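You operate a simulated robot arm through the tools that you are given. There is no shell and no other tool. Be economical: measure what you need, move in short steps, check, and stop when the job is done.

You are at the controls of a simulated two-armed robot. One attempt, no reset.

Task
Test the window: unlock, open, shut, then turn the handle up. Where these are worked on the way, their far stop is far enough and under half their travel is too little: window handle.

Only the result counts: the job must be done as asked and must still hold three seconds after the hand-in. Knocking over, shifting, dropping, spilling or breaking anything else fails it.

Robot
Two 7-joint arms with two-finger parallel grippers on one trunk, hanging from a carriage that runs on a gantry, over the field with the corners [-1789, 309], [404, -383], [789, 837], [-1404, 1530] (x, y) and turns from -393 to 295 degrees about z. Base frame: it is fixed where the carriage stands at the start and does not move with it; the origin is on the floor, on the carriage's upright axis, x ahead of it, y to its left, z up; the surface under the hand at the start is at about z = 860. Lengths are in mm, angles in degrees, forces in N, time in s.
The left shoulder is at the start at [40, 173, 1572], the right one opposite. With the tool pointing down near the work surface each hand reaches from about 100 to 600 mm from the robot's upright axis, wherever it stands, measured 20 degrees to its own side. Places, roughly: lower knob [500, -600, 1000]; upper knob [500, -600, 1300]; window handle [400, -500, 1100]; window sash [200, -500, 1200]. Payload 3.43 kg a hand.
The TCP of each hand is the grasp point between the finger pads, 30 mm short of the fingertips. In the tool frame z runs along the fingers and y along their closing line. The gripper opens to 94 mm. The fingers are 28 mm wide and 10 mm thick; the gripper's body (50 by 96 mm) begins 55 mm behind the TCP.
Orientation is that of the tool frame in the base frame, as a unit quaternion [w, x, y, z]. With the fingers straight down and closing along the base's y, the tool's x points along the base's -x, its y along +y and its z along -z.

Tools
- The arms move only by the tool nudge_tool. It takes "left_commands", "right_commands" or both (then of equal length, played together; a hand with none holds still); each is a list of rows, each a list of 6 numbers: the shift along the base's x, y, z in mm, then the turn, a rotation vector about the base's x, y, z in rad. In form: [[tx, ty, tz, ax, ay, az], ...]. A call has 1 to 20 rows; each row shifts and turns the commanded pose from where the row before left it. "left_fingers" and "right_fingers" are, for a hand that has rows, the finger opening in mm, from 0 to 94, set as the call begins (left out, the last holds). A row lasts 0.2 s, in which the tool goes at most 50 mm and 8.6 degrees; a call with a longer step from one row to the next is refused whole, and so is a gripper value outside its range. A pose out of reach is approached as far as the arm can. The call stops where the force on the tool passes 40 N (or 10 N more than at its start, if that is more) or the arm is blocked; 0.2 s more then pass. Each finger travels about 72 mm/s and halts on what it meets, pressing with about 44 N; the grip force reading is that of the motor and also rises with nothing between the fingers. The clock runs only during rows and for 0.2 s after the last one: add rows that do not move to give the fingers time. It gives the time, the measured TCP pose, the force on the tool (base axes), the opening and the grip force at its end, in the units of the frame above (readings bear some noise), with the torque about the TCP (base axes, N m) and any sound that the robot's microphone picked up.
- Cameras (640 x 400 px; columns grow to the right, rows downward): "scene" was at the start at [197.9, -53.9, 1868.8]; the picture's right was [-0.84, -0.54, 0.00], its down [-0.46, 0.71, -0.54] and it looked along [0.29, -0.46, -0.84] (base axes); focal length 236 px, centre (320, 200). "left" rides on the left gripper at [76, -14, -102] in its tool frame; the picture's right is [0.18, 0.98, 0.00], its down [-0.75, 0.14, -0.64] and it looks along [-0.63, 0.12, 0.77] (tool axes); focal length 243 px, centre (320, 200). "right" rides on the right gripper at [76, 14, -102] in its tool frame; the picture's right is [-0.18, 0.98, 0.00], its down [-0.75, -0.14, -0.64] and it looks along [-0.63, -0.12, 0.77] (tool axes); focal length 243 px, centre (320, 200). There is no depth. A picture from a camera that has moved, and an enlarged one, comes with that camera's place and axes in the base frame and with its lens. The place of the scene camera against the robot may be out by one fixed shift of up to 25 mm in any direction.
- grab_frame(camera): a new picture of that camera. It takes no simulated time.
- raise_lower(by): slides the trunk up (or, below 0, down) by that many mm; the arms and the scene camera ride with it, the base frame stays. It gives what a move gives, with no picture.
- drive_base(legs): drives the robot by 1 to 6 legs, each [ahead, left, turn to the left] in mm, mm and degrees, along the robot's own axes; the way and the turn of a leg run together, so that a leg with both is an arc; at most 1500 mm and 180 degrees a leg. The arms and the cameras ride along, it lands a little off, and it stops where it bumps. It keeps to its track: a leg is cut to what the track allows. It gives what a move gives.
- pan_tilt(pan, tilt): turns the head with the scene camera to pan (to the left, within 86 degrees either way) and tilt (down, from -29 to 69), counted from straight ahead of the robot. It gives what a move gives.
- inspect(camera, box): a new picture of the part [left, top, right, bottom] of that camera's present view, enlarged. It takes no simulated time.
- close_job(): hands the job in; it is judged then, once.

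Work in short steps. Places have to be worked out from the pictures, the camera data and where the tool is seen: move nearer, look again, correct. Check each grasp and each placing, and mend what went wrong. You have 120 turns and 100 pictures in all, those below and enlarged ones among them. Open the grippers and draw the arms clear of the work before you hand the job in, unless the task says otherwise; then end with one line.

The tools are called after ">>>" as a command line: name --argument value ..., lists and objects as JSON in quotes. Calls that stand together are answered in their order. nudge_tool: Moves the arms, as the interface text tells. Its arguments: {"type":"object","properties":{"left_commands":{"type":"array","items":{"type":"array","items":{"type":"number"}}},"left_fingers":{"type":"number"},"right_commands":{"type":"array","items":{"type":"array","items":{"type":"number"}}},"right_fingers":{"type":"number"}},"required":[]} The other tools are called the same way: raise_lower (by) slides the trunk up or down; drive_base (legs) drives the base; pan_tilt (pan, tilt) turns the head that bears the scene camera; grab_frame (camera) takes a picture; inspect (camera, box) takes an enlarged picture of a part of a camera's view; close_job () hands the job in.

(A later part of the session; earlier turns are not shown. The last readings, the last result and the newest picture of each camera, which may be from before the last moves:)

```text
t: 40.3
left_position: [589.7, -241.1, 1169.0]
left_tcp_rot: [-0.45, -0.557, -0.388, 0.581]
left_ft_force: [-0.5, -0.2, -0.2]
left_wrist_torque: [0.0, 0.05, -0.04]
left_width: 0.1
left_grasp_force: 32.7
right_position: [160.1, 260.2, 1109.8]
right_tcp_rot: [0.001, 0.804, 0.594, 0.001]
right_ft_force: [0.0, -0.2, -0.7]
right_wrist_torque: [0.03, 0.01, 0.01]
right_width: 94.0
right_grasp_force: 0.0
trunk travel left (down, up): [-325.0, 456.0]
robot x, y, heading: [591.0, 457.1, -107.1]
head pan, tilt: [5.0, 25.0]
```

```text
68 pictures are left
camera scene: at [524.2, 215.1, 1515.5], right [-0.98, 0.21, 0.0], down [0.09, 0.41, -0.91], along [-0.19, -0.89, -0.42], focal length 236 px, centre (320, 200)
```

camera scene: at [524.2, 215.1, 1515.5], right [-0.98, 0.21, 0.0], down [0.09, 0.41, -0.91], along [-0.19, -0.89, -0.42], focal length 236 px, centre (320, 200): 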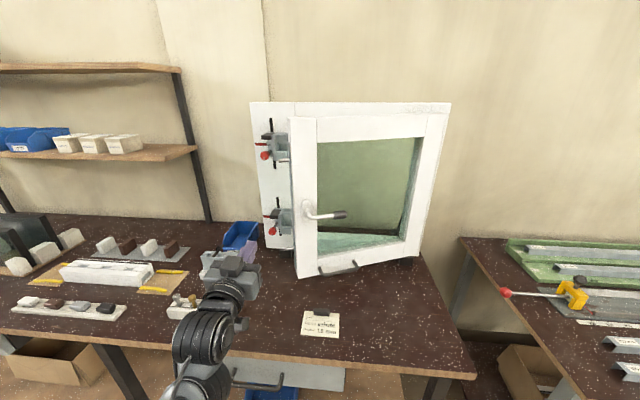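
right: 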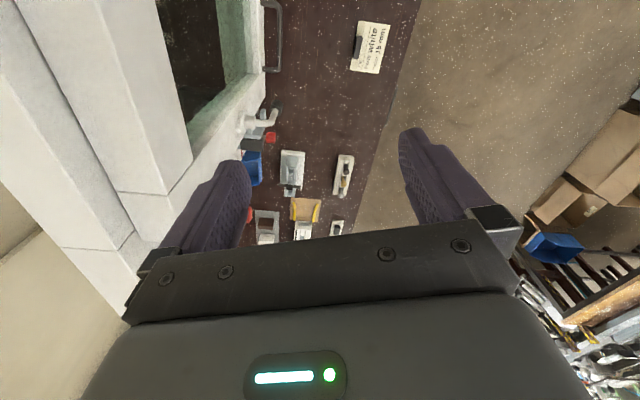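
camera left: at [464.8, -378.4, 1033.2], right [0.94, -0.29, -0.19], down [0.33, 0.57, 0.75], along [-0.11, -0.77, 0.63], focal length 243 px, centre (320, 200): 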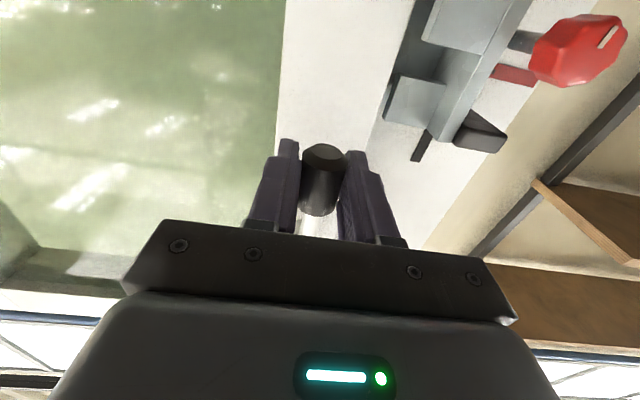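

The sash is about 25° open. I shift the hand further left with a right yaw, then drive the base forward again for reach.

>>> nudge_tool --left_commands '[[12, -4, 0, 0, 0, -0.145], [12, -4, 0, 0, 0, -0.145], [12, -4, 0, 0, 0, -0.145], [12, -4, 0, 0, 0, -0.145], [12, -4, 0, 0, 0, -0.145], [12, -4, 0, 0, 0, -0.145]]'

>>> drive_base --legs '[[180, 0, 0]]'

>>> grab_frame --camera "scene"

>>> grab_frame --camera "left"

```text
t: 41.7
left_position: [661.9, -264.4, 1167.6]
left_tcp_rot: [-0.161, -0.669, -0.118, 0.716]
left_ft_force: [-0.4, 0.1, 0.7]
left_wrist_torque: [0.04, 0.02, 0.0]
left_width: 0.0
left_grasp_force: 32.4
right_position: [158.2, 260.1, 1110.0]
right_tcp_rot: [0.001, 0.805, 0.593, 0.0]
right_ft_force: [1.5, -0.5, 0.0]
right_wrist_torque: [0.0, 0.03, -0.01]
right_width: 93.9
right_grasp_force: 0.0
trunk travel left (down, up): [-325.0, 456.0]
robot x, y, heading: [589.7, 451.3, -106.9]
head pan, tilt: [5.0, 25.0]
```

```text
t: 43.2
left_position: [606.8, -435.4, 1168.3]
left_tcp_rot: [-0.162, -0.668, -0.118, 0.716]
left_ft_force: [0.6, -0.7, -0.1]
left_wrist_torque: [0.02, 0.0, -0.01]
left_width: 0.0
left_grasp_force: 33.6
right_position: [105.3, 90.3, 1110.2]
right_tcp_rot: [0.001, 0.805, 0.593, -0.001]
right_ft_force: [-0.5, -0.3, 0.5]
right_wrist_torque: [-0.01, 0.0, -0.04]
right_width: 93.9
right_grasp_force: 0.0
trunk travel left (down, up): [-325.0, 456.0]
robot x, y, heading: [532.4, 283.1, -107.5]
head pan, tilt: [5.0, 25.0]
```

```text
67 pictures are left
camera scene: at [470.4, 44.8, 1515.6], right [-0.98, 0.21, 0.0], down [0.09, 0.41, -0.91], along [-0.19, -0.89, -0.42], focal length 236 px, centre (320, 200)
```

scene: 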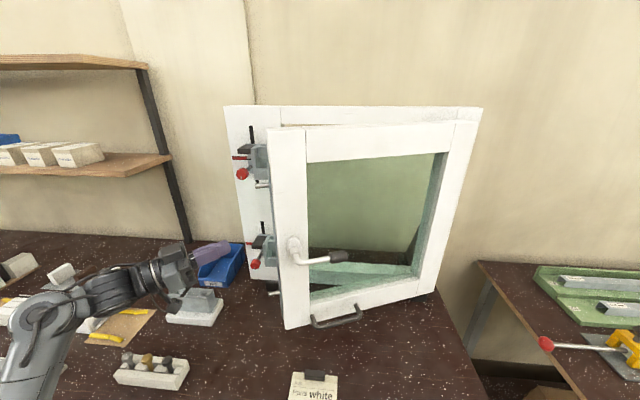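

```text
66 pictures are left
camera left: at [692.3, -387.8, 1083.6], right [0.37, -0.92, -0.14], down [0.69, 0.17, 0.71], along [-0.62, -0.36, 0.69], focal length 243 px, centre (320, 200)
```

left: 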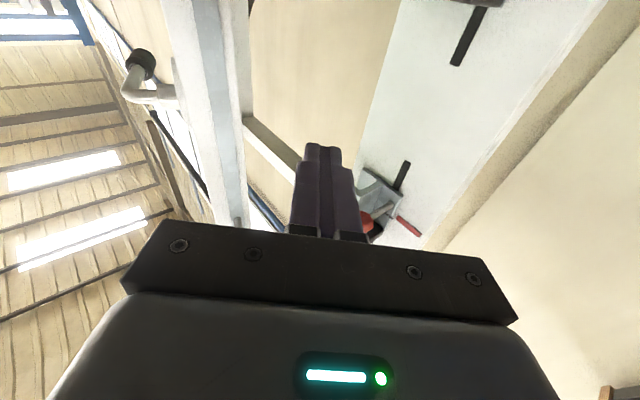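

The fingers point into the gap behind the sash edge. I slide them in along their own axis and then a bit right.

>>> nudge_tool --left_commands '[[-25, -10.6, 0, 0, 0, 0], [-25, -10.6, 0, 0, 0, 0], [-25, -10.6, 0, 0, 0, 0], [-25, -10.6, 0, 0, 0, 0], [-21, 6.5, 0, 0, 0, 0], [-21, 6.5, 0, 0, 0, 0]]'

>>> grab_frame --camera "scene"

>>> grab_frame --camera "left"

```text
t: 44.6
left_position: [466.7, -464.3, 1166.5]
left_tcp_rot: [-0.162, -0.668, -0.118, 0.716]
left_ft_force: [0.4, 1.1, -0.1]
left_wrist_torque: [0.01, 0.01, 0.0]
left_width: 0.0
left_grasp_force: 33.0
right_position: [105.0, 91.3, 1110.5]
right_tcp_rot: [0.0, 0.805, 0.593, 0.0]
right_ft_force: [-0.1, -0.1, 0.9]
right_wrist_torque: [-0.03, -0.04, -0.01]
right_width: 94.1
right_grasp_force: 0.1
trunk travel left (down, up): [-325.0, 456.0]
robot x, y, heading: [539.2, 285.0, -107.5]
head pan, tilt: [5.0, 25.0]
```

```text
65 pictures are left
camera scene: at [470.1, 45.2, 1515.6], right [-0.98, 0.21, 0.0], down [0.09, 0.41, -0.91], along [-0.19, -0.89, -0.42], focal length 236 px, centre (320, 200)
```

scene: 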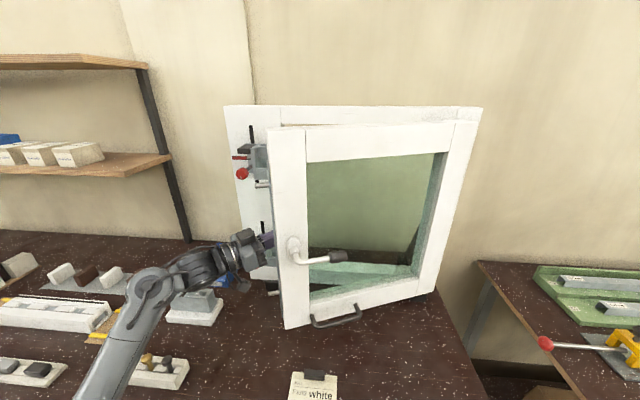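

```text
64 pictures are left
camera left: at [550.1, -417.3, 1082.7], right [0.37, -0.92, -0.14], down [0.69, 0.17, 0.71], along [-0.62, -0.36, 0.69], focal length 243 px, centre (320, 200)
```

left: 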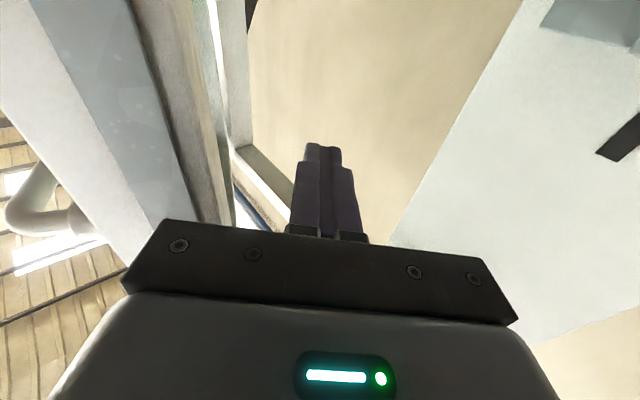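

The fingers are behind the sash. I sweep along the opening arc around the hinge, slowly until contact.

>>> nudge_tool --left_commands '[[0.7, 21, 0, 0, 0, 0.05], [0.7, 21, 0, 0, 0, 0.05], [-1.5, 21, 0, 0, 0, 0.05], [-1.5, 21, 0, 0, 0, 0.05], [-3.5, 20.7, 0, 0, 0, 0.05], [-3.5, 20.7, 0, 0, 0, 0.05]]'

>>> grab_frame --camera "scene"

```text
t: 46.0
left_position: [458.0, -336.9, 1167.0]
left_tcp_rot: [-0.266, -0.644, -0.218, 0.684]
left_ft_force: [0.6, 1.0, 0.5]
left_wrist_torque: [-0.01, 0.03, 0.01]
left_width: 0.0
left_grasp_force: 32.8
right_position: [105.6, 93.0, 1110.3]
right_tcp_rot: [0.0, 0.805, 0.593, 0.0]
right_ft_force: [0.7, 0.4, 1.0]
right_wrist_torque: [-0.03, -0.01, -0.02]
right_width: 94.1
right_grasp_force: 0.0
trunk travel left (down, up): [-325.0, 456.0]
robot x, y, heading: [535.1, 285.9, -107.0]
head pan, tilt: [5.0, 25.0]
```

```text
63 pictures are left
camera scene: at [470.3, 45.6, 1515.4], right [-0.98, 0.21, 0.0], down [0.09, 0.41, -0.91], along [-0.19, -0.89, -0.42], focal length 236 px, centre (320, 200)
```

scene: 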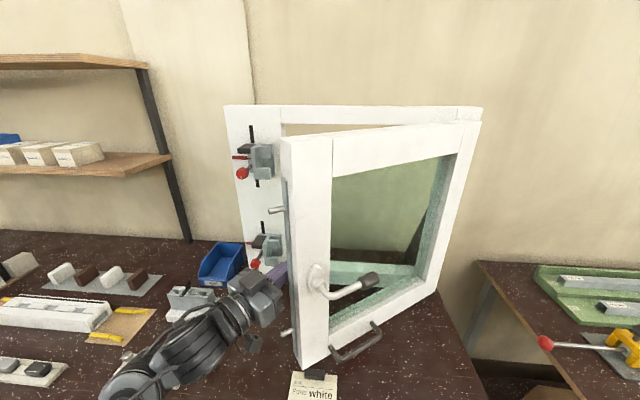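

The sash swings freely, now about 40–45° open. I continue the arc.

>>> nudge_tool --left_commands '[[-5.5, 20.3, 0, 0, 0, 0.05], [-5.5, 20.3, 0, 0, 0, 0.05], [-7.5, 19.6, 0, 0, 0, 0.05], [-7.5, 19.6, 0, 0, 0, 0.05], [-9.3, 18.7, 0, 0, 0, 0.05], [-9.3, 18.7, 0, 0, 0, 0.05], [-11.3, 17.6, 0, 0, 0, 0.05], [-11.3, 17.6, 0, 0, 0, 0.05]]'

>>> grab_frame --camera "scene"

```text
t: 47.8
left_position: [388.4, -184.1, 1167.7]
left_tcp_rot: [-0.396, -0.588, -0.34, 0.617]
left_ft_force: [-0.3, 0.5, 1.1]
left_wrist_torque: [0.0, 0.02, 0.02]
left_width: 0.1
left_grasp_force: 33.0
right_position: [103.8, 91.4, 1110.8]
right_tcp_rot: [0.0, 0.805, 0.593, 0.001]
right_ft_force: [-1.5, 0.0, 0.4]
right_wrist_torque: [0.01, 0.0, 0.03]
right_width: 94.2
right_grasp_force: 0.1
trunk travel left (down, up): [-325.0, 456.0]
robot x, y, heading: [536.6, 284.0, -107.2]
head pan, tilt: [5.0, 25.0]
```

```text
62 pictures are left
camera scene: at [469.9, 45.8, 1515.4], right [-0.98, 0.21, 0.0], down [0.09, 0.41, -0.91], along [-0.19, -0.89, -0.42], focal length 236 px, centre (320, 200)
```

scene: 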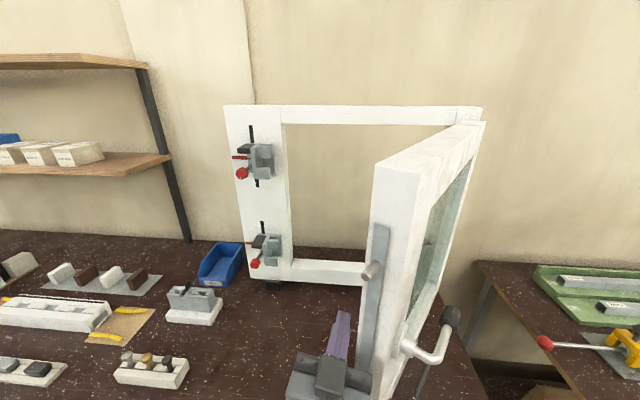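

About 62° open. I push another 12° to be sure the opening counts.

>>> nudge_tool --left_commands '[[-13, 16.5, 0, 0, 0, 0.05], [-13, 16.5, 0, 0, 0, 0.05], [-14.5, 15.1, 0, 0, 0, 0.05], [-14.5, 15.1, 0, 0, 0, 0.05]]'

>>> grab_frame --camera "scene"

```text
t: 48.5
left_position: [383.0, -176.8, 1171.6]
left_tcp_rot: [-0.522, -0.55, -0.326, 0.565]
left_ft_force: [-0.3, -0.1, -0.4]
left_wrist_torque: [0.01, 0.01, -0.04]
left_width: 0.3
left_grasp_force: 32.9
right_position: [105.2, 91.4, 1111.5]
right_tcp_rot: [0.0, 0.805, 0.594, 0.001]
right_ft_force: [-0.2, 0.0, 0.6]
right_wrist_torque: [0.01, 0.0, -0.02]
right_width: 94.1
right_grasp_force: 0.0
trunk travel left (down, up): [-325.0, 456.0]
robot x, y, heading: [536.8, 282.9, -107.2]
head pan, tilt: [5.0, 25.0]
stopped in row 3 (left hand): the arm was blocked; the commanded pose is now the measured one
```

```text
61 pictures are left
camera scene: at [470.5, 45.2, 1515.5], right [-0.98, 0.21, 0.0], down [0.09, 0.41, -0.91], along [-0.19, -0.89, -0.42], focal length 236 px, centre (320, 200)
```

scene: 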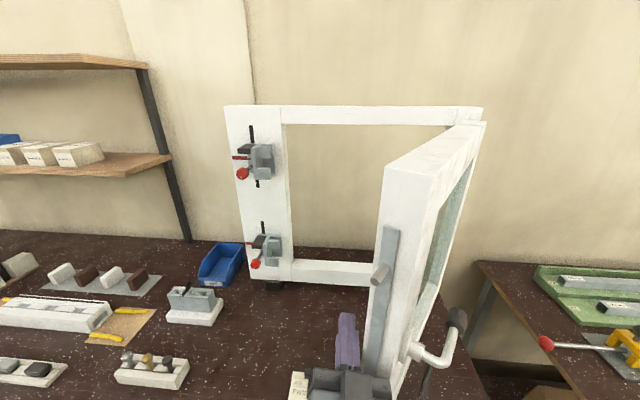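

The arm is at a limit with the sash about 67° open. A 70 mm base shift to the right pushes the sash further with the hand as is.

>>> drive_base --legs '[[0, -70, 0]]'

>>> grab_frame --camera "scene"

```text
t: 49.4
left_position: [358.4, -162.7, 1169.7]
left_tcp_rot: [-0.521, -0.55, -0.329, 0.564]
left_ft_force: [12.8, 15.4, 0.4]
left_wrist_torque: [0.72, -0.51, -1.09]
left_width: 0.3
left_grasp_force: 33.0
right_position: [75.7, 103.0, 1110.5]
right_tcp_rot: [-0.001, 0.803, 0.595, 0.001]
right_ft_force: [-0.1, -0.4, 0.1]
right_wrist_torque: [-0.04, -0.03, -0.02]
right_width: 93.8
right_grasp_force: 0.2
trunk travel left (down, up): [-325.0, 456.0]
robot x, y, heading: [509.7, 292.6, -106.8]
head pan, tilt: [5.0, 25.0]
stopped in leg 1: the force on the tool passed its limit at 87 N (the readings are from after the stop); the commanded pose is now the measured one
```

```text
60 pictures are left
camera scene: at [442.5, 56.7, 1514.8], right [-0.98, 0.21, 0.0], down [0.09, 0.42, -0.9], along [-0.19, -0.88, -0.43], focal length 236 px, centre (320, 200)
```

scene: 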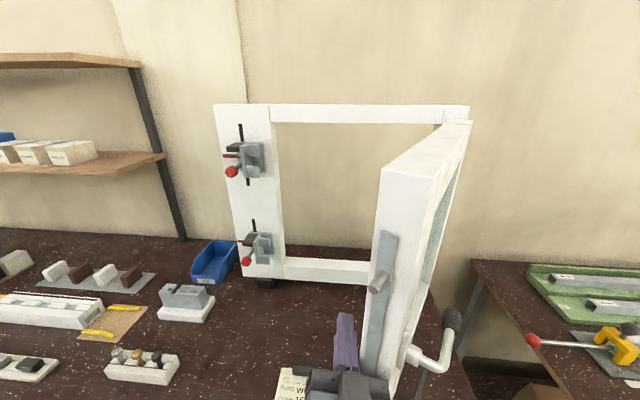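

The sash hit its end stop: fully open (about 70°). Now the left hand withdraws to the left, while the right hand closes its fingers and pitches level to push the sash shut from the front.

>>> nudge_tool --left_commands '[[30, -8, 0, 0, 0, 0], [36, -5, 0, 0, 0, 0], [36, -5, 0, 0, 0, 0], [36, -5, 0, 0, 0, 0], [36, -5, 0, 0, 0, 0], [36, -5, 0, 0, 0, 0], [36, -5, 0, 0, 0, 0], [36, -5, 0, 0, 0, 0], [0, 0, 0, 0, 0, 0], [0, 0, 0, 0, 0, 0], [0, 0, 0, 0, 0, 0]]' --right_commands '[[0, 0, 0, -0.1355, 0.0426, 0], [0, 0, 0, -0.1355, 0.0426, 0], [0, 0, 0, -0.1355, 0.0426, 0], [0, 0, 0, -0.1355, 0.0426, 0], [0, 0, 0, -0.1355, 0.0426, 0], [0, 0, 0, -0.1355, 0.0426, 0], [0, 0, 0, -0.1355, 0.0426, 0], [0, 0, 0, -0.1355, 0.0426, 0], [0, 0, 0, -0.1355, 0.0426, 0], [0, 0, 0, -0.1355, 0.0426, 0], [0, 0, 0, -0.1355, 0.0426, 0]]' --right_fingers 0

>>> grab_frame --camera "scene"

```text
t: 52.0
left_position: [483.8, -188.0, 1171.8]
left_tcp_rot: [-0.522, -0.55, -0.327, 0.564]
left_ft_force: [-0.8, -0.1, -0.4]
left_wrist_torque: [-0.05, 0.0, 0.03]
left_width: 0.0
left_grasp_force: 32.6
left hand out of reach, approached as far as the arm can: row 4, 5, 6, 7, 8
right_position: [3.1, 37.8, 1051.8]
right_tcp_rot: [0.198, 0.761, 0.538, -0.304]
right_ft_force: [-0.3, 0.5, 0.0]
right_wrist_torque: [0.0, 0.0, 0.0]
right_width: 0.1
right_grasp_force: 32.8
right hand out of reach, approached as far as the arm can: row 3, 4, 5, 6, 7, 8, 9, 10, 11
trunk travel left (down, up): [-325.0, 456.0]
robot x, y, heading: [507.8, 292.4, -106.8]
head pan, tilt: [5.0, 25.0]
stopped in row 11 (right hand): the arm was blocked; the commanded pose is now the measured one
```

```text
59 pictures are left
camera scene: at [442.1, 53.8, 1515.5], right [-0.98, 0.21, 0.0], down [0.09, 0.41, -0.91], along [-0.19, -0.89, -0.42], focal length 236 px, centre (320, 200)
```

scene: 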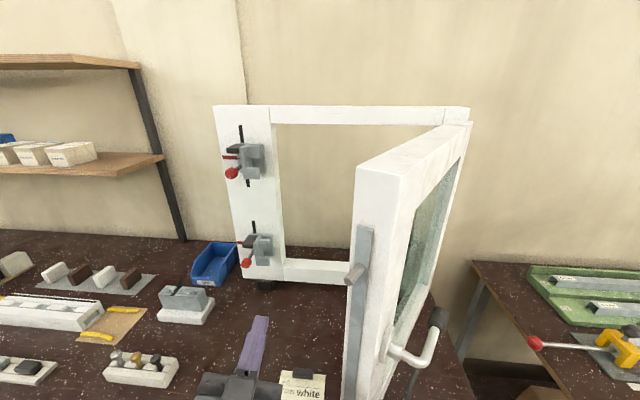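

Both arms are cramped near the body. I back the base 130 mm and finish positioning both hands.

>>> drive_base --legs '[[-130, 0, 0]]'

>>> nudge_tool --left_commands '[[20, -6, 0, 0, 0, 0], [20, -6, 0, 0, 0, 0], [20, -6, 0, 0, 0, 0], [20, -6, 0, 0, 0, 0], [20, -6, 0, 0, 0, 0], [20, -6, 0, 0, 0, 0]]' --right_commands '[[11.7, -24, 6, -0.131, 0.041, 0], [11.7, -24, 6, -0.131, 0.041, 0], [11.7, -24, 6, -0.131, 0.041, 0], [11.7, -24, 6, -0.131, 0.041, 0], [11.7, -24, 6, -0.131, 0.041, 0], [11.7, -24, 6, -0.131, 0.041, 0]]'

>>> grab_frame --camera "scene"

```text
t: 53.3
left_position: [523.1, -63.7, 1171.8]
left_tcp_rot: [-0.523, -0.549, -0.328, 0.563]
left_ft_force: [-0.8, -0.3, 0.3]
left_wrist_torque: [0.02, -0.01, -0.03]
left_width: 0.0
left_grasp_force: 33.1
right_position: [42.7, 163.6, 1050.9]
right_tcp_rot: [0.198, 0.761, 0.538, -0.304]
right_ft_force: [0.7, 0.8, 0.4]
right_wrist_torque: [-0.01, -0.02, -0.02]
right_width: 0.0
right_grasp_force: 32.7
trunk travel left (down, up): [-325.0, 456.0]
robot x, y, heading: [546.8, 417.2, -107.0]
head pan, tilt: [5.0, 25.0]
```

```text
t: 54.7
left_position: [620.2, -123.4, 1168.9]
left_tcp_rot: [-0.524, -0.549, -0.328, 0.563]
left_ft_force: [0.6, -0.5, -0.1]
left_wrist_torque: [0.0, -0.02, -0.05]
left_width: 0.0
left_grasp_force: 33.2
left hand out of reach, approached as far as the arm can: row 1, 2, 3, 4, 5
right_position: [90.0, 17.3, 1089.2]
right_tcp_rot: [0.4, 0.581, 0.417, -0.574]
right_ft_force: [-3.6, 0.3, 6.3]
right_wrist_torque: [0.48, -0.24, 0.21]
right_width: 0.0
right_grasp_force: 32.8
right hand out of reach, approached as far as the arm can: row 1, 2, 3
trunk travel left (down, up): [-325.0, 456.0]
robot x, y, heading: [547.0, 416.6, -106.8]
head pan, tilt: [5.0, 25.0]
```

```text
58 pictures are left
camera scene: at [482.5, 177.4, 1515.7], right [-0.98, 0.21, 0.0], down [0.09, 0.41, -0.91], along [-0.19, -0.89, -0.42], focal length 236 px, centre (320, 200)
```

scene: 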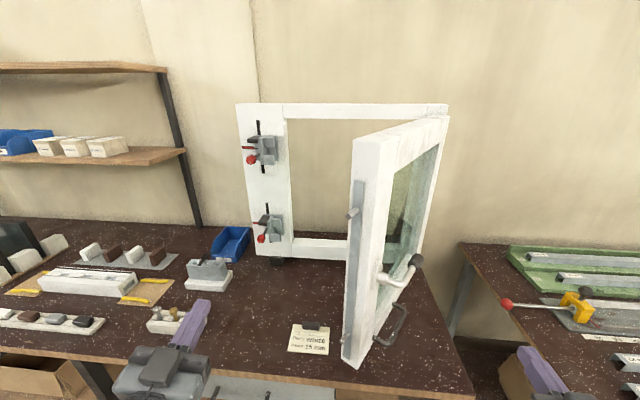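

The right hand reports a few newtons; I check what it touches.

>>> grab_frame --camera "right"

>>> pan_tilt --pan -15 --tilt 40

>>> grab_frame --camera "scene"

```text
57 pictures are left
camera right: at [138.3, 111.4, 1013.4], right [0.93, -0.33, 0.17], down [0.09, 0.63, 0.77], along [-0.36, -0.7, 0.61], focal length 243 px, centre (320, 200)
```

right: 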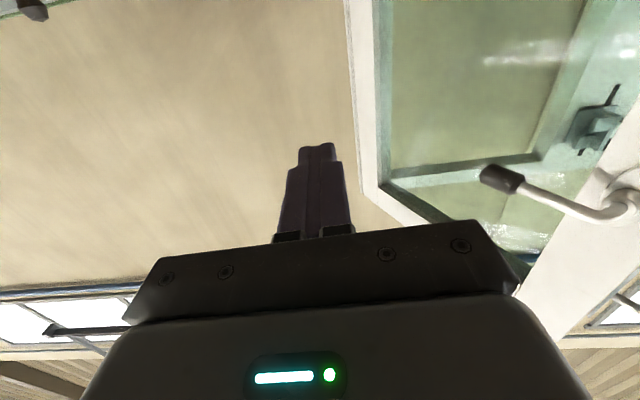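

```text
t: 55.5
left_position: [617.3, -121.1, 1166.3]
left_tcp_rot: [-0.522, -0.55, -0.327, 0.564]
left_ft_force: [0.1, 0.2, 0.5]
left_wrist_torque: [0.0, -0.02, -0.02]
left_width: 0.0
left_grasp_force: 32.9
right_position: [89.5, 18.5, 1086.7]
right_tcp_rot: [0.396, 0.581, 0.422, -0.573]
right_ft_force: [-0.5, 0.3, 0.4]
right_wrist_torque: [-0.02, 0.02, 0.0]
right_width: 0.3
right_grasp_force: 33.1
trunk travel left (down, up): [-325.0, 456.0]
robot x, y, heading: [545.6, 417.1, -107.0]
head pan, tilt: [-15.0, 40.0]
```

```text
56 pictures are left
camera scene: at [455.2, 196.7, 1492.3], right [-0.85, 0.53, 0.0], down [0.34, 0.54, -0.77], along [-0.41, -0.65, -0.64], focal length 236 px, centre (320, 200)
```

scene: 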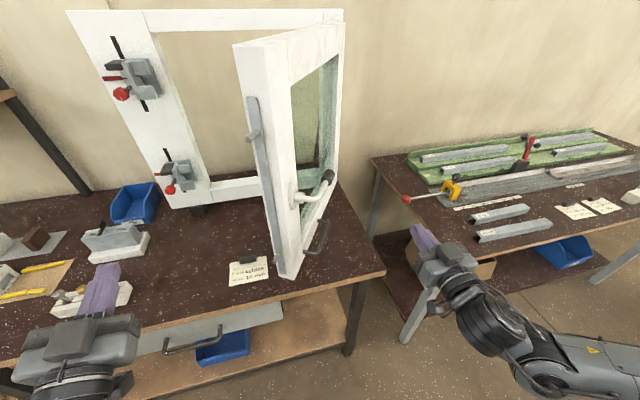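

The right hand is free. I yaw it left and bring its fingertips just in front of the stile, below the lever.

>>> nudge_tool --right_commands '[[31, -14.7, 0, 0, 0, 0.134], [31, -14.7, 0, 0, 0, 0.134], [31, -14.7, 0, 0, 0, 0.134], [31, -14.7, 0, 0, 0, 0.134], [31, -14.7, 0, 0, 0, 0.134], [31, -14.7, 0, 0, 0, 0.134]]'

>>> grab_frame --camera "scene"

>>> grab_frame --camera "right"

```text
t: 57.0
left_position: [618.3, -121.8, 1168.5]
left_tcp_rot: [-0.523, -0.549, -0.328, 0.563]
left_ft_force: [0.3, -0.4, 0.0]
left_wrist_torque: [0.0, 0.03, 0.01]
left_width: 0.0
left_grasp_force: 32.7
right_position: [270.3, -67.9, 1094.9]
right_tcp_rot: [0.601, 0.382, 0.597, -0.37]
right_ft_force: [0.2, -0.9, 0.2]
right_wrist_torque: [-0.03, -0.05, 0.02]
right_width: 0.0
right_grasp_force: 33.1
trunk travel left (down, up): [-325.0, 456.0]
robot x, y, heading: [542.4, 417.3, -107.2]
head pan, tilt: [-15.0, 40.0]
```

```text
55 pictures are left
camera scene: at [455.4, 196.4, 1492.3], right [-0.85, 0.53, 0.0], down [0.34, 0.54, -0.77], along [-0.41, -0.65, -0.64], focal length 236 px, centre (320, 200)
```

scene: 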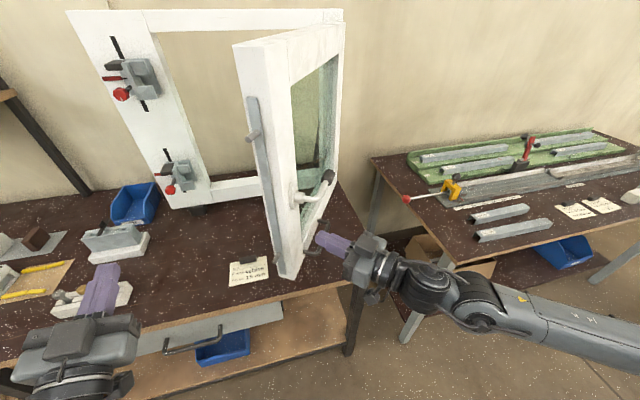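

```text
54 pictures are left
camera right: at [240.0, 32.1, 1018.1], right [0.88, 0.43, 0.2], down [-0.42, 0.51, 0.75], along [0.22, -0.75, 0.63], focal length 243 px, centre (320, 200)
```

right: 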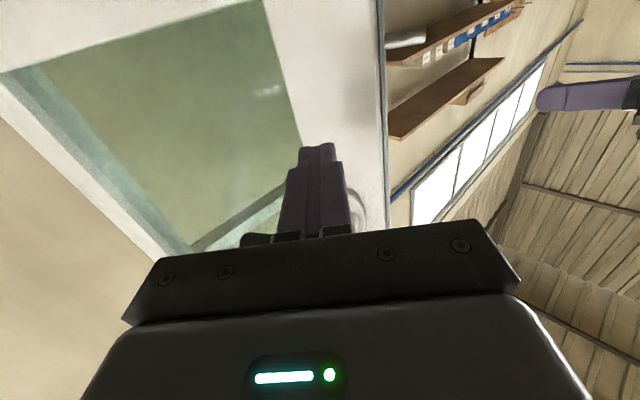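

The fingertips aim squarely at the stile. I sweep the closing arc in half steps.

>>> nudge_tool --right_commands '[[17.6, -11.9, 0, 0, 0, -0.05], [17.6, -11.9, 0, 0, 0, -0.05], [16.1, -13.6, 0, 0, 0, -0.05], [16.1, -13.6, 0, 0, 0, -0.05], [14.9, -15.2, 0, 0, 0, -0.05], [14.9, -15.2, 0, 0, 0, -0.05], [13.1, -16.6, 0, 0, 0, -0.05], [13.1, -16.6, 0, 0, 0, -0.05]]'

>>> grab_frame --camera "scene"

```text
t: 58.8
left_position: [619.0, -121.9, 1167.0]
left_tcp_rot: [-0.522, -0.549, -0.329, 0.563]
left_ft_force: [0.1, -0.7, 0.1]
left_wrist_torque: [0.01, 0.0, -0.04]
left_width: 0.0
left_grasp_force: 33.5
right_position: [394.8, -183.0, 1092.7]
right_tcp_rot: [0.515, 0.494, 0.508, -0.482]
right_ft_force: [0.0, -0.2, -0.5]
right_wrist_torque: [0.0, 0.01, -0.02]
right_width: 0.0
right_grasp_force: 33.1
trunk travel left (down, up): [-325.0, 456.0]
robot x, y, heading: [550.3, 417.0, -106.9]
head pan, tilt: [-15.0, 40.0]
```

```text
53 pictures are left
camera scene: at [455.8, 196.5, 1492.2], right [-0.85, 0.53, 0.0], down [0.34, 0.54, -0.77], along [-0.41, -0.65, -0.64], focal length 236 px, centre (320, 200)
```

scene: 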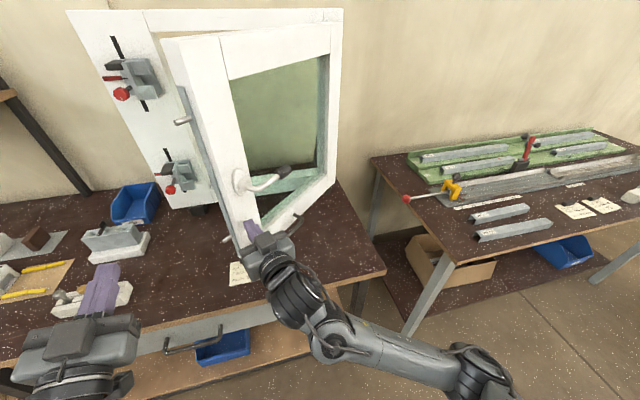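

Works nicely. I keep going along the arc.

>>> nudge_tool --right_commands '[[11.4, -17.8, 0, 0, 0, -0.05], [11.4, -17.8, 0, 0, 0, -0.05], [9.6, -18.9, 0, 0, 0, -0.05], [9.6, -18.9, 0, 0, 0, -0.05], [7.7, -19.8, 0, 0, 0, -0.05], [7.7, -19.8, 0, 0, 0, -0.05], [5.8, -20.5, 0, 0, 0, -0.05], [5.8, -20.5, 0, 0, 0, -0.05]]'

>>> grab_frame --camera "scene"

```text
t: 60.5
left_position: [617.2, -122.0, 1167.9]
left_tcp_rot: [-0.523, -0.549, -0.327, 0.564]
left_ft_force: [1.2, -0.2, 0.5]
left_wrist_torque: [0.02, 0.0, 0.02]
left_width: 0.2
left_grasp_force: 32.9
right_position: [462.1, -337.9, 1094.0]
right_tcp_rot: [0.41, 0.584, 0.401, -0.575]
right_ft_force: [0.3, -0.1, -1.0]
right_wrist_torque: [-0.03, 0.04, -0.02]
right_width: 0.0
right_grasp_force: 33.1
trunk travel left (down, up): [-325.0, 456.0]
robot x, y, heading: [544.6, 414.5, -106.9]
head pan, tilt: [-15.0, 40.0]
```

```text
52 pictures are left
camera scene: at [454.7, 196.1, 1492.4], right [-0.85, 0.53, 0.0], down [0.34, 0.54, -0.77], along [-0.41, -0.65, -0.64], focal length 236 px, centre (320, 200)
```

scene: 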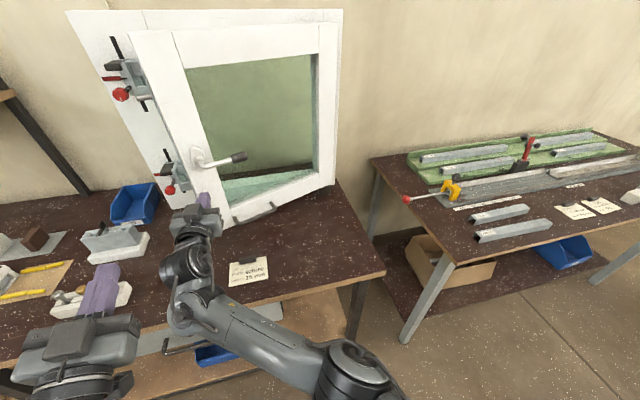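

About 20° left. I continue, watching for pin/keep contact.

>>> nudge_tool --right_commands '[[3.5, -20.9, 0, 0, 0, -0.04], [3.5, -20.9, 0, 0, 0, -0.04], [1.6, -21.2, 0, 0, 0, -0.02], [1.6, -21.2, 0, 0, 0, -0.02], [-0.6, -21.2, 0, 0, 0, 0], [-0.6, -21.2, 0, 0, 0, 0]]'

>>> grab_frame --camera "scene"

```text
t: 62.0
left_position: [618.2, -121.1, 1167.0]
left_tcp_rot: [-0.522, -0.55, -0.327, 0.564]
left_ft_force: [-0.1, 1.0, 0.6]
left_wrist_torque: [-0.02, -0.01, -0.01]
left_width: 0.0
left_grasp_force: 32.7
right_position: [430.0, -373.7, 1089.0]
right_tcp_rot: [0.374, 0.607, 0.366, -0.598]
right_ft_force: [0.3, 0.2, 0.0]
right_wrist_torque: [0.01, -0.01, 0.03]
right_width: 0.1
right_grasp_force: 33.6
right hand out of reach, approached as far as the arm can: row 2, 3, 4, 5, 6
trunk travel left (down, up): [-325.0, 456.0]
robot x, y, heading: [546.7, 418.7, -106.6]
head pan, tilt: [-15.0, 40.0]
```

```text
51 pictures are left
camera scene: at [455.1, 197.0, 1492.1], right [-0.85, 0.53, 0.0], down [0.34, 0.55, -0.77], along [-0.41, -0.65, -0.64], focal length 236 px, centre (320, 200)
```

scene: 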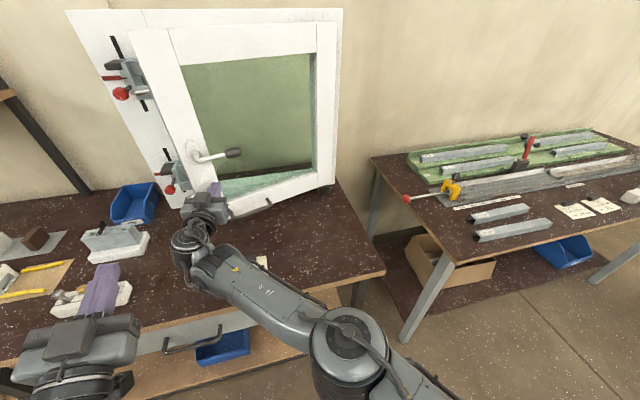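

Right arm is at reach limit with the sash nearly closed and its tip near the glass edge. I withdraw the right hand and will finish with the left hand, straight on the stile.

>>> nudge_tool --right_commands '[[12, 35, 0, 0, 0, 0], [12, 35, 0, 0, 0, 0], [12, 35, 0, 0, 0, 0], [-30, 35, 0, 0, 0, 0], [-45, 14, 0, 0, 0, 0], [-45, 14, 0, 0, 0, 0], [-45, 14, 0, 0, 0, 0], [-45, 14, 0, 0, 0, 0], [-45, 14, 0, 0, 0, 0]]'

>>> pan_tilt --pan 5 --tilt 30

>>> grab_frame --camera "scene"

```text
t: 64.0
left_position: [618.0, -119.3, 1167.1]
left_tcp_rot: [-0.522, -0.55, -0.328, 0.564]
left_ft_force: [-0.1, 0.3, -0.4]
left_wrist_torque: [-0.03, 0.02, 0.02]
left_width: 0.0
left_grasp_force: 33.4
right_position: [209.8, -162.3, 1089.6]
right_tcp_rot: [0.373, 0.607, 0.366, -0.599]
right_ft_force: [0.2, -0.1, 0.7]
right_wrist_torque: [0.0, 0.01, 0.03]
right_width: 0.2
right_grasp_force: 32.9
trunk travel left (down, up): [-325.0, 456.0]
robot x, y, heading: [545.8, 418.6, -107.1]
head pan, tilt: [-15.0, 40.0]
```

```text
t: 64.8
left_position: [617.7, -121.2, 1167.4]
left_tcp_rot: [-0.522, -0.549, -0.329, 0.564]
left_ft_force: [0.3, 0.6, 0.2]
left_wrist_torque: [-0.01, 0.0, 0.0]
left_width: 0.0
left_grasp_force: 33.1
right_position: [210.0, -165.6, 1089.9]
right_tcp_rot: [0.374, 0.608, 0.365, -0.598]
right_ft_force: [-0.8, -0.6, 0.1]
right_wrist_torque: [0.01, -0.01, 0.0]
right_width: 0.0
right_grasp_force: 33.2
trunk travel left (down, up): [-325.0, 456.0]
robot x, y, heading: [542.8, 415.0, -106.9]
head pan, tilt: [5.0, 30.0]
```

```text
50 pictures are left
camera scene: at [481.1, 180.6, 1507.5], right [-0.98, 0.21, 0.0], down [0.1, 0.49, -0.87], along [-0.18, -0.85, -0.5], focal length 236 px, centre (320, 200)
```

scene: 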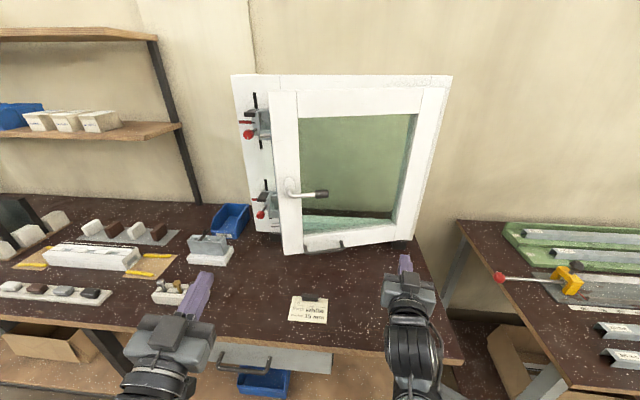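

The sash is about 15° open. I drive 80 mm forward and put the left fingertips in front of the stile, below the lever.

>>> drive_base --legs '[[80, 0, 0]]'

>>> nudge_tool --left_commands '[[-18, -26, -15.5, 0.034, -0.011, 0], [-18, -26, -15.5, 0.034, -0.011, 0], [-18, -26, -15.5, 0.034, -0.011, 0], [-18, -26, -15.5, 0.034, -0.011, 0], [-18, -26, -15.5, 0.034, -0.011, 0]]'

>>> grab_frame --camera "scene"

>>> grab_frame --camera "left"

```text
t: 65.8
left_position: [593.0, -198.4, 1167.8]
left_tcp_rot: [-0.523, -0.549, -0.328, 0.563]
left_ft_force: [-0.3, 0.6, -0.2]
left_wrist_torque: [-0.02, 0.02, -0.03]
left_width: 0.1
left_grasp_force: 33.1
right_position: [186.5, -242.3, 1090.1]
right_tcp_rot: [0.374, 0.607, 0.365, -0.598]
right_ft_force: [1.0, -0.2, 0.3]
right_wrist_torque: [0.02, 0.01, 0.01]
right_width: 0.0
right_grasp_force: 32.5
trunk travel left (down, up): [-325.0, 456.0]
robot x, y, heading: [523.6, 342.8, -107.2]
head pan, tilt: [5.0, 30.0]
```

```text
t: 67.0
left_position: [502.4, -329.0, 1090.8]
left_tcp_rot: [0.482, 0.607, 0.361, -0.518]
left_ft_force: [0.8, -0.2, -0.9]
left_wrist_torque: [0.02, 0.0, 0.02]
left_width: 0.2
left_grasp_force: 33.0
right_position: [186.1, -241.8, 1089.3]
right_tcp_rot: [0.375, 0.607, 0.365, -0.598]
right_ft_force: [-0.3, -0.6, 0.3]
right_wrist_torque: [0.01, 0.02, 0.01]
right_width: 0.0
right_grasp_force: 32.9
trunk travel left (down, up): [-325.0, 456.0]
robot x, y, heading: [525.8, 341.9, -107.0]
head pan, tilt: [5.0, 30.0]
```

```text
49 pictures are left
camera scene: at [457.1, 103.8, 1507.7], right [-0.98, 0.21, 0.0], down [0.1, 0.49, -0.87], along [-0.18, -0.85, -0.5], focal length 236 px, centre (320, 200)
```

scene: 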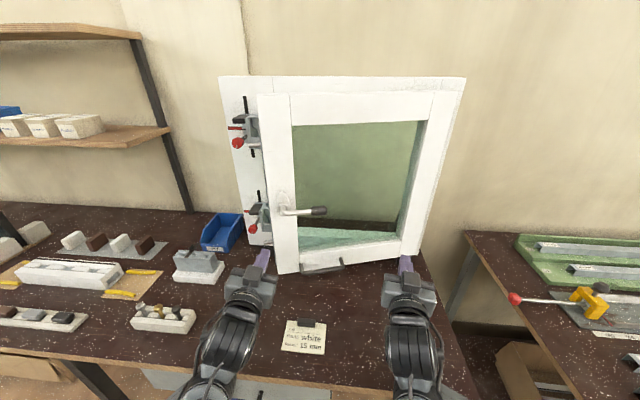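

```text
48 pictures are left
camera left: at [533.8, -230.9, 1012.3], right [0.96, -0.28, 0.03], down [0.16, 0.62, 0.76], along [-0.23, -0.73, 0.64], focal length 243 px, centre (320, 200)
```

left: 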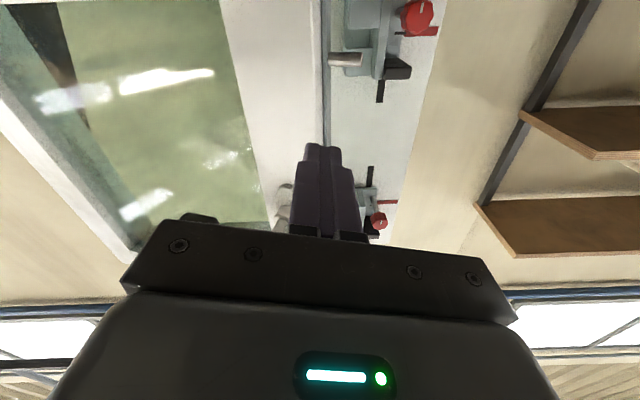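

The tips are at the stile's outer part; I shift 18 mm right and push toward the frame.

>>> nudge_tool --left_commands '[[-17, 5, 0, 0, 0, 0], [-6, -19, 0, 0, 0, 0], [-6, -19, 0, 0, 0, 0], [-6, -19, 0, 0, 0, 0], [-6, -19, 0, 0, 0, 0], [-6, -19, 0, 0, 0, 0], [-6, -19, 0, 0, 0, 0]]'

>>> grab_frame --camera "scene"

>>> grab_frame --camera "left"

```text
t: 68.6
left_position: [450.5, -437.6, 1090.7]
left_tcp_rot: [0.483, 0.607, 0.36, -0.518]
left_ft_force: [0.1, -0.5, 0.2]
left_wrist_torque: [-0.01, -0.01, 0.0]
left_width: 0.0
left_grasp_force: 32.6
right_position: [186.6, -241.6, 1090.1]
right_tcp_rot: [0.375, 0.607, 0.366, -0.598]
right_ft_force: [0.2, -0.5, 0.5]
right_wrist_torque: [0.02, 0.01, 0.02]
right_width: 0.0
right_grasp_force: 33.1
trunk travel left (down, up): [-325.0, 456.0]
robot x, y, heading: [519.9, 338.3, -107.1]
head pan, tilt: [5.0, 30.0]
```

```text
47 pictures are left
camera scene: at [457.5, 103.5, 1507.7], right [-0.98, 0.21, 0.0], down [0.1, 0.49, -0.87], along [-0.18, -0.85, -0.5], focal length 236 px, centre (320, 200)
```

scene: 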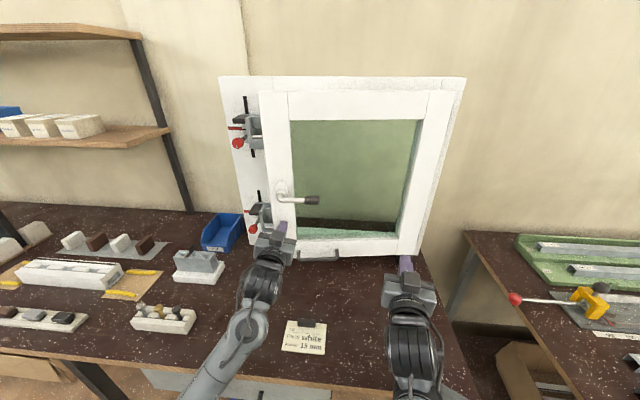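

```text
46 pictures are left
camera left: at [481.7, -340.2, 1012.2], right [0.96, -0.28, 0.03], down [0.16, 0.62, 0.76], along [-0.23, -0.73, 0.64], focal length 243 px, centre (320, 200)
```

left: 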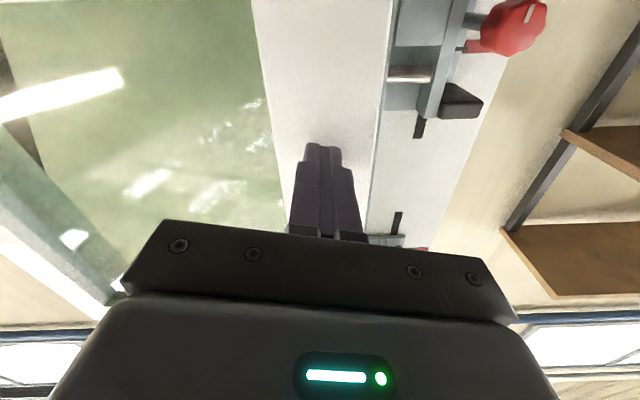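

The pins are lining up with the keeps. I push the last stretch until resistance.

>>> nudge_tool --left_commands '[[-3.3, -11.4, 0, 0, 0, 0], [-3.3, -11.4, 0, 0, 0, 0], [-3.3, -11.4, 0, 0, 0, 0], [-3.3, -11.4, 0, 0, 0, 0], [-3.3, -11.4, 0, 0, 0, 0], [-3.3, -11.4, 0, 0, 0, 0], [-3.3, -11.4, 0, 0, 0, 0], [-3.3, -11.4, 0, 0, 0, 0]]'

>>> inspect --camera "scene" --box '[200, 60, 360, 270]'

>>> grab_frame --camera "left"

```text
t: 70.2
left_position: [432.0, -502.9, 1089.1]
left_tcp_rot: [0.482, 0.606, 0.36, -0.521]
left_ft_force: [13.7, 35.8, -1.3]
left_wrist_torque: [0.29, -0.11, -0.04]
left_width: 0.4
left_grasp_force: 33.3
right_position: [190.4, -235.1, 1086.0]
right_tcp_rot: [0.374, 0.608, 0.368, -0.596]
right_ft_force: [-0.1, 0.5, -0.2]
right_wrist_torque: [0.01, -0.01, 0.02]
right_width: 0.1
right_grasp_force: 32.6
trunk travel left (down, up): [-325.0, 456.0]
robot x, y, heading: [524.9, 343.3, -106.9]
head pan, tilt: [5.0, 30.0]
stopped in row 7 (left hand): the force on the tool passed its limit at 54 N (the readings are from after the stop); the commanded pose is now the measured one
```

```text
1.90 times, centred on (280, 165) of scene
camera zoom: at [460.2, 108.7, 1506.2], right [-0.98, 0.21, 0.0], down [0.1, 0.49, -0.86], along [-0.18, -0.84, -0.5], focal length 450 px, centre (396, 267)
```

zoom: 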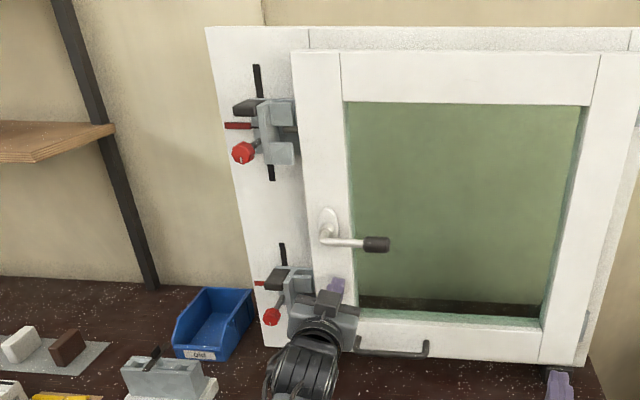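

```text
44 pictures are left
camera left: at [463.5, -405.4, 1011.1], right [0.96, -0.28, 0.03], down [0.16, 0.63, 0.76], along [-0.23, -0.73, 0.65], focal length 243 px, centre (320, 200)
```

left: 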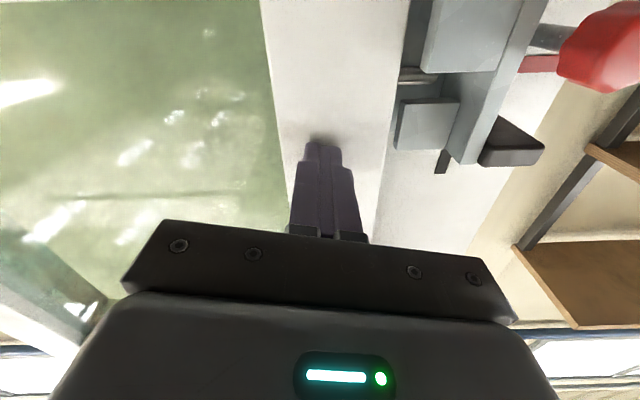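

The sash is shut, pins seated in the keeps. I back the fingers off, move under the lever's grip (u≈496, z≈1150), and slide in beneath it for pushing it up.

>>> nudge_tool --left_commands '[[9, 28.6, 0, 0, 0, 0], [9, 28.6, 0, 0, 0, 0], [9, 28.6, 0, 0, 0, 0], [-21.3, 6.7, 19, 0, 0, 0], [-21.3, 6.7, 19, 0, 0, 0], [-21.3, 6.7, 19, 0, 0, 0], [-6, -19, 0, 0, 0, 0], [-6, -19, 0, 0, 0, 0]]'

>>> inspect --camera "scene" --box '[200, 60, 360, 270]'

>>> grab_frame --camera "left"

```text
t: 72.0
left_position: [379.6, -442.6, 1150.9]
left_tcp_rot: [0.484, 0.604, 0.359, -0.522]
left_ft_force: [-0.1, 0.1, -0.7]
left_wrist_torque: [0.04, 0.01, -0.01]
left_width: 0.1
left_grasp_force: 33.1
right_position: [187.7, -241.5, 1089.0]
right_tcp_rot: [0.374, 0.607, 0.366, -0.598]
right_ft_force: [0.9, -0.6, 0.3]
right_wrist_torque: [0.01, 0.02, 0.0]
right_width: 0.0
right_grasp_force: 32.8
trunk travel left (down, up): [-325.0, 456.0]
robot x, y, heading: [528.6, 345.4, -107.1]
head pan, tilt: [5.0, 30.0]
```

```text
1.90 times, centred on (280, 165) of scene
camera zoom: at [458.1, 104.2, 1507.6], right [-0.98, 0.21, 0.0], down [0.1, 0.49, -0.87], along [-0.18, -0.85, -0.5], focal length 450 px, centre (396, 267)
```

zoom: 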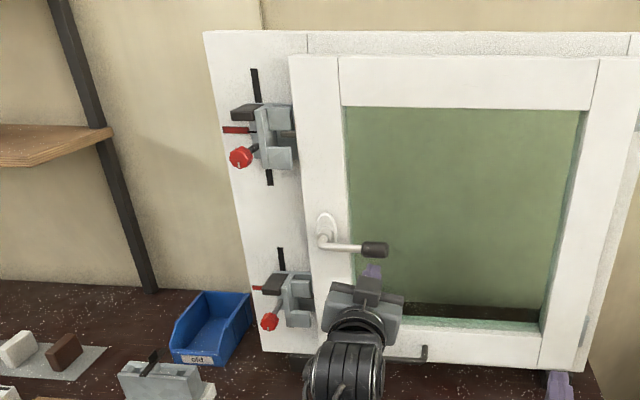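

```text
42 pictures are left
camera left: at [411.2, -345.3, 1072.2], right [0.96, -0.28, 0.03], down [0.16, 0.63, 0.76], along [-0.23, -0.72, 0.65], focal length 243 px, centre (320, 200)
```

left: 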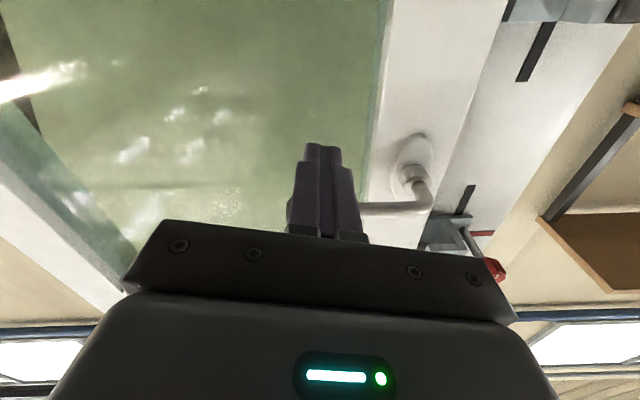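

The finger lies just under the grip. I advance 14 mm and push up along the arc, to about 140°.

>>> nudge_tool --left_commands '[[-4.2, -13.4, 0, 0, 0, 0], [1, 0, 10, 0, 0, 0], [-3.4, 1.1, 13.4, 0, 0, 0], [-1, 0.3, 13.9, 0, 0, 0], [1.1, -0.4, 13.8, 0, 0, 0], [3.4, -1.1, 13.4, 0, 0, 0], [5.7, -1.8, 12.6, 0, 0, 0]]'

>>> inspect --camera "scene" --box '[200, 60, 360, 270]'

```text
t: 73.6
left_position: [383.0, -456.3, 1228.1]
left_tcp_rot: [0.484, 0.604, 0.358, -0.522]
left_ft_force: [0.0, 0.3, -0.4]
left_wrist_torque: [-0.02, 0.01, 0.01]
left_width: 0.0
left_grasp_force: 32.8
right_position: [187.9, -240.9, 1088.9]
right_tcp_rot: [0.375, 0.607, 0.367, -0.597]
right_ft_force: [-0.5, 0.2, -0.3]
right_wrist_torque: [-0.01, 0.03, 0.01]
right_width: 0.0
right_grasp_force: 33.1
trunk travel left (down, up): [-325.0, 456.0]
robot x, y, heading: [523.3, 342.2, -107.0]
head pan, tilt: [5.0, 30.0]
```

```text
1.90 times, centred on (280, 165) of scene
camera zoom: at [458.4, 104.5, 1507.5], right [-0.98, 0.21, 0.0], down [0.1, 0.49, -0.87], along [-0.18, -0.85, -0.5], focal length 450 px, centre (396, 267)
```

zoom: 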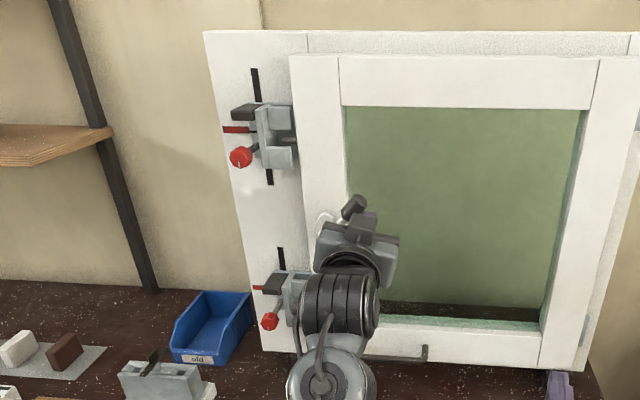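

The lever follows upward with almost no force. I continue to vertical and press lightly to the stop.

>>> nudge_tool --left_commands '[[7.6, -2.4, 11.4, 0, 0, 0], [9.3, -2.9, 9.8, 0, 0, 0], [11, -3.5, 7.9, 0, 0, 0], [13, -4.1, 5.8, 0, 0, 0], [5, -1.6, 0, 0, 0, 0], [5, -1.6, 0, 0, 0, 0]]'

>>> inspect --camera "scene" --box '[200, 60, 360, 270]'

>>> grab_frame --camera "left"

```text
t: 75.0
left_position: [427.8, -469.6, 1263.1]
left_tcp_rot: [0.482, 0.605, 0.357, -0.524]
left_ft_force: [-15.5, 10.6, 1.2]
left_wrist_torque: [0.07, 0.11, 0.05]
left_width: 0.0
left_grasp_force: 32.6
right_position: [184.2, -239.7, 1089.1]
right_tcp_rot: [0.374, 0.607, 0.367, -0.598]
right_ft_force: [0.6, -0.5, 0.2]
right_wrist_torque: [0.04, -0.02, -0.03]
right_width: 0.1
right_grasp_force: 32.9
trunk travel left (down, up): [-325.0, 456.0]
robot x, y, heading: [530.4, 340.4, -107.0]
head pan, tilt: [5.0, 30.0]
```

```text
1.90 times, centred on (280, 165) of scene
camera zoom: at [456.4, 105.5, 1507.4], right [-0.98, 0.21, 0.0], down [0.1, 0.49, -0.87], along [-0.18, -0.85, -0.5], focal length 450 px, centre (396, 267)
```

zoom: 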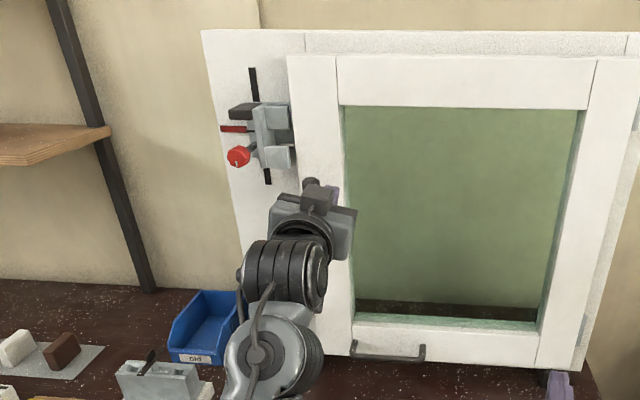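

```text
39 pictures are left
camera left: at [459.6, -373.8, 1184.3], right [0.96, -0.29, 0.03], down [0.17, 0.63, 0.76], along [-0.24, -0.72, 0.65], focal length 243 px, centre (320, 200)
```

left: 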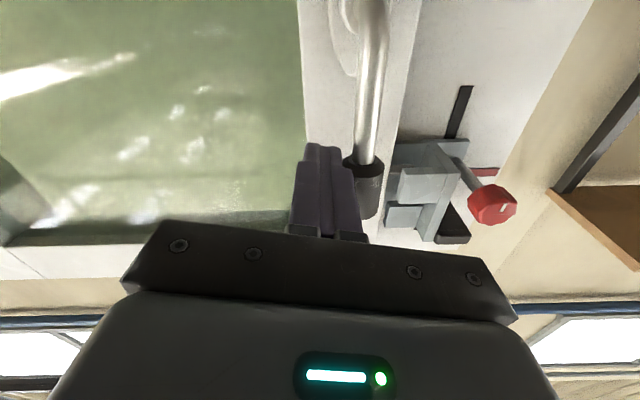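

Lever looks vertical with resistance building. I press a few mm more to confirm it is at its stop.

>>> nudge_tool --left_commands '[[4, -1.3, 0, 0, 0, 0], [4, -1.3, 0, 0, 0, 0], [0, 0, 0, 0, 0, 0]]'

```text
t: 75.6
left_position: [429.4, -469.9, 1263.5]
left_tcp_rot: [0.48, 0.61, 0.348, -0.525]
left_ft_force: [-12.6, 8.5, -2.2]
left_wrist_torque: [0.09, 0.11, 0.06]
left_width: 0.0
left_grasp_force: 33.5
right_position: [186.3, -240.0, 1087.4]
right_tcp_rot: [0.373, 0.608, 0.366, -0.598]
right_ft_force: [0.0, -0.9, 0.0]
right_wrist_torque: [-0.02, -0.01, -0.02]
right_width: 0.0
right_grasp_force: 32.4
trunk travel left (down, up): [-325.0, 456.0]
robot x, y, heading: [521.4, 342.7, -107.3]
head pan, tilt: [5.0, 30.0]
stopped in row 3 (left hand): the force on the tool passed its limit at 41 N (the readings are from after the stop); the commanded pose is now the measured one
```

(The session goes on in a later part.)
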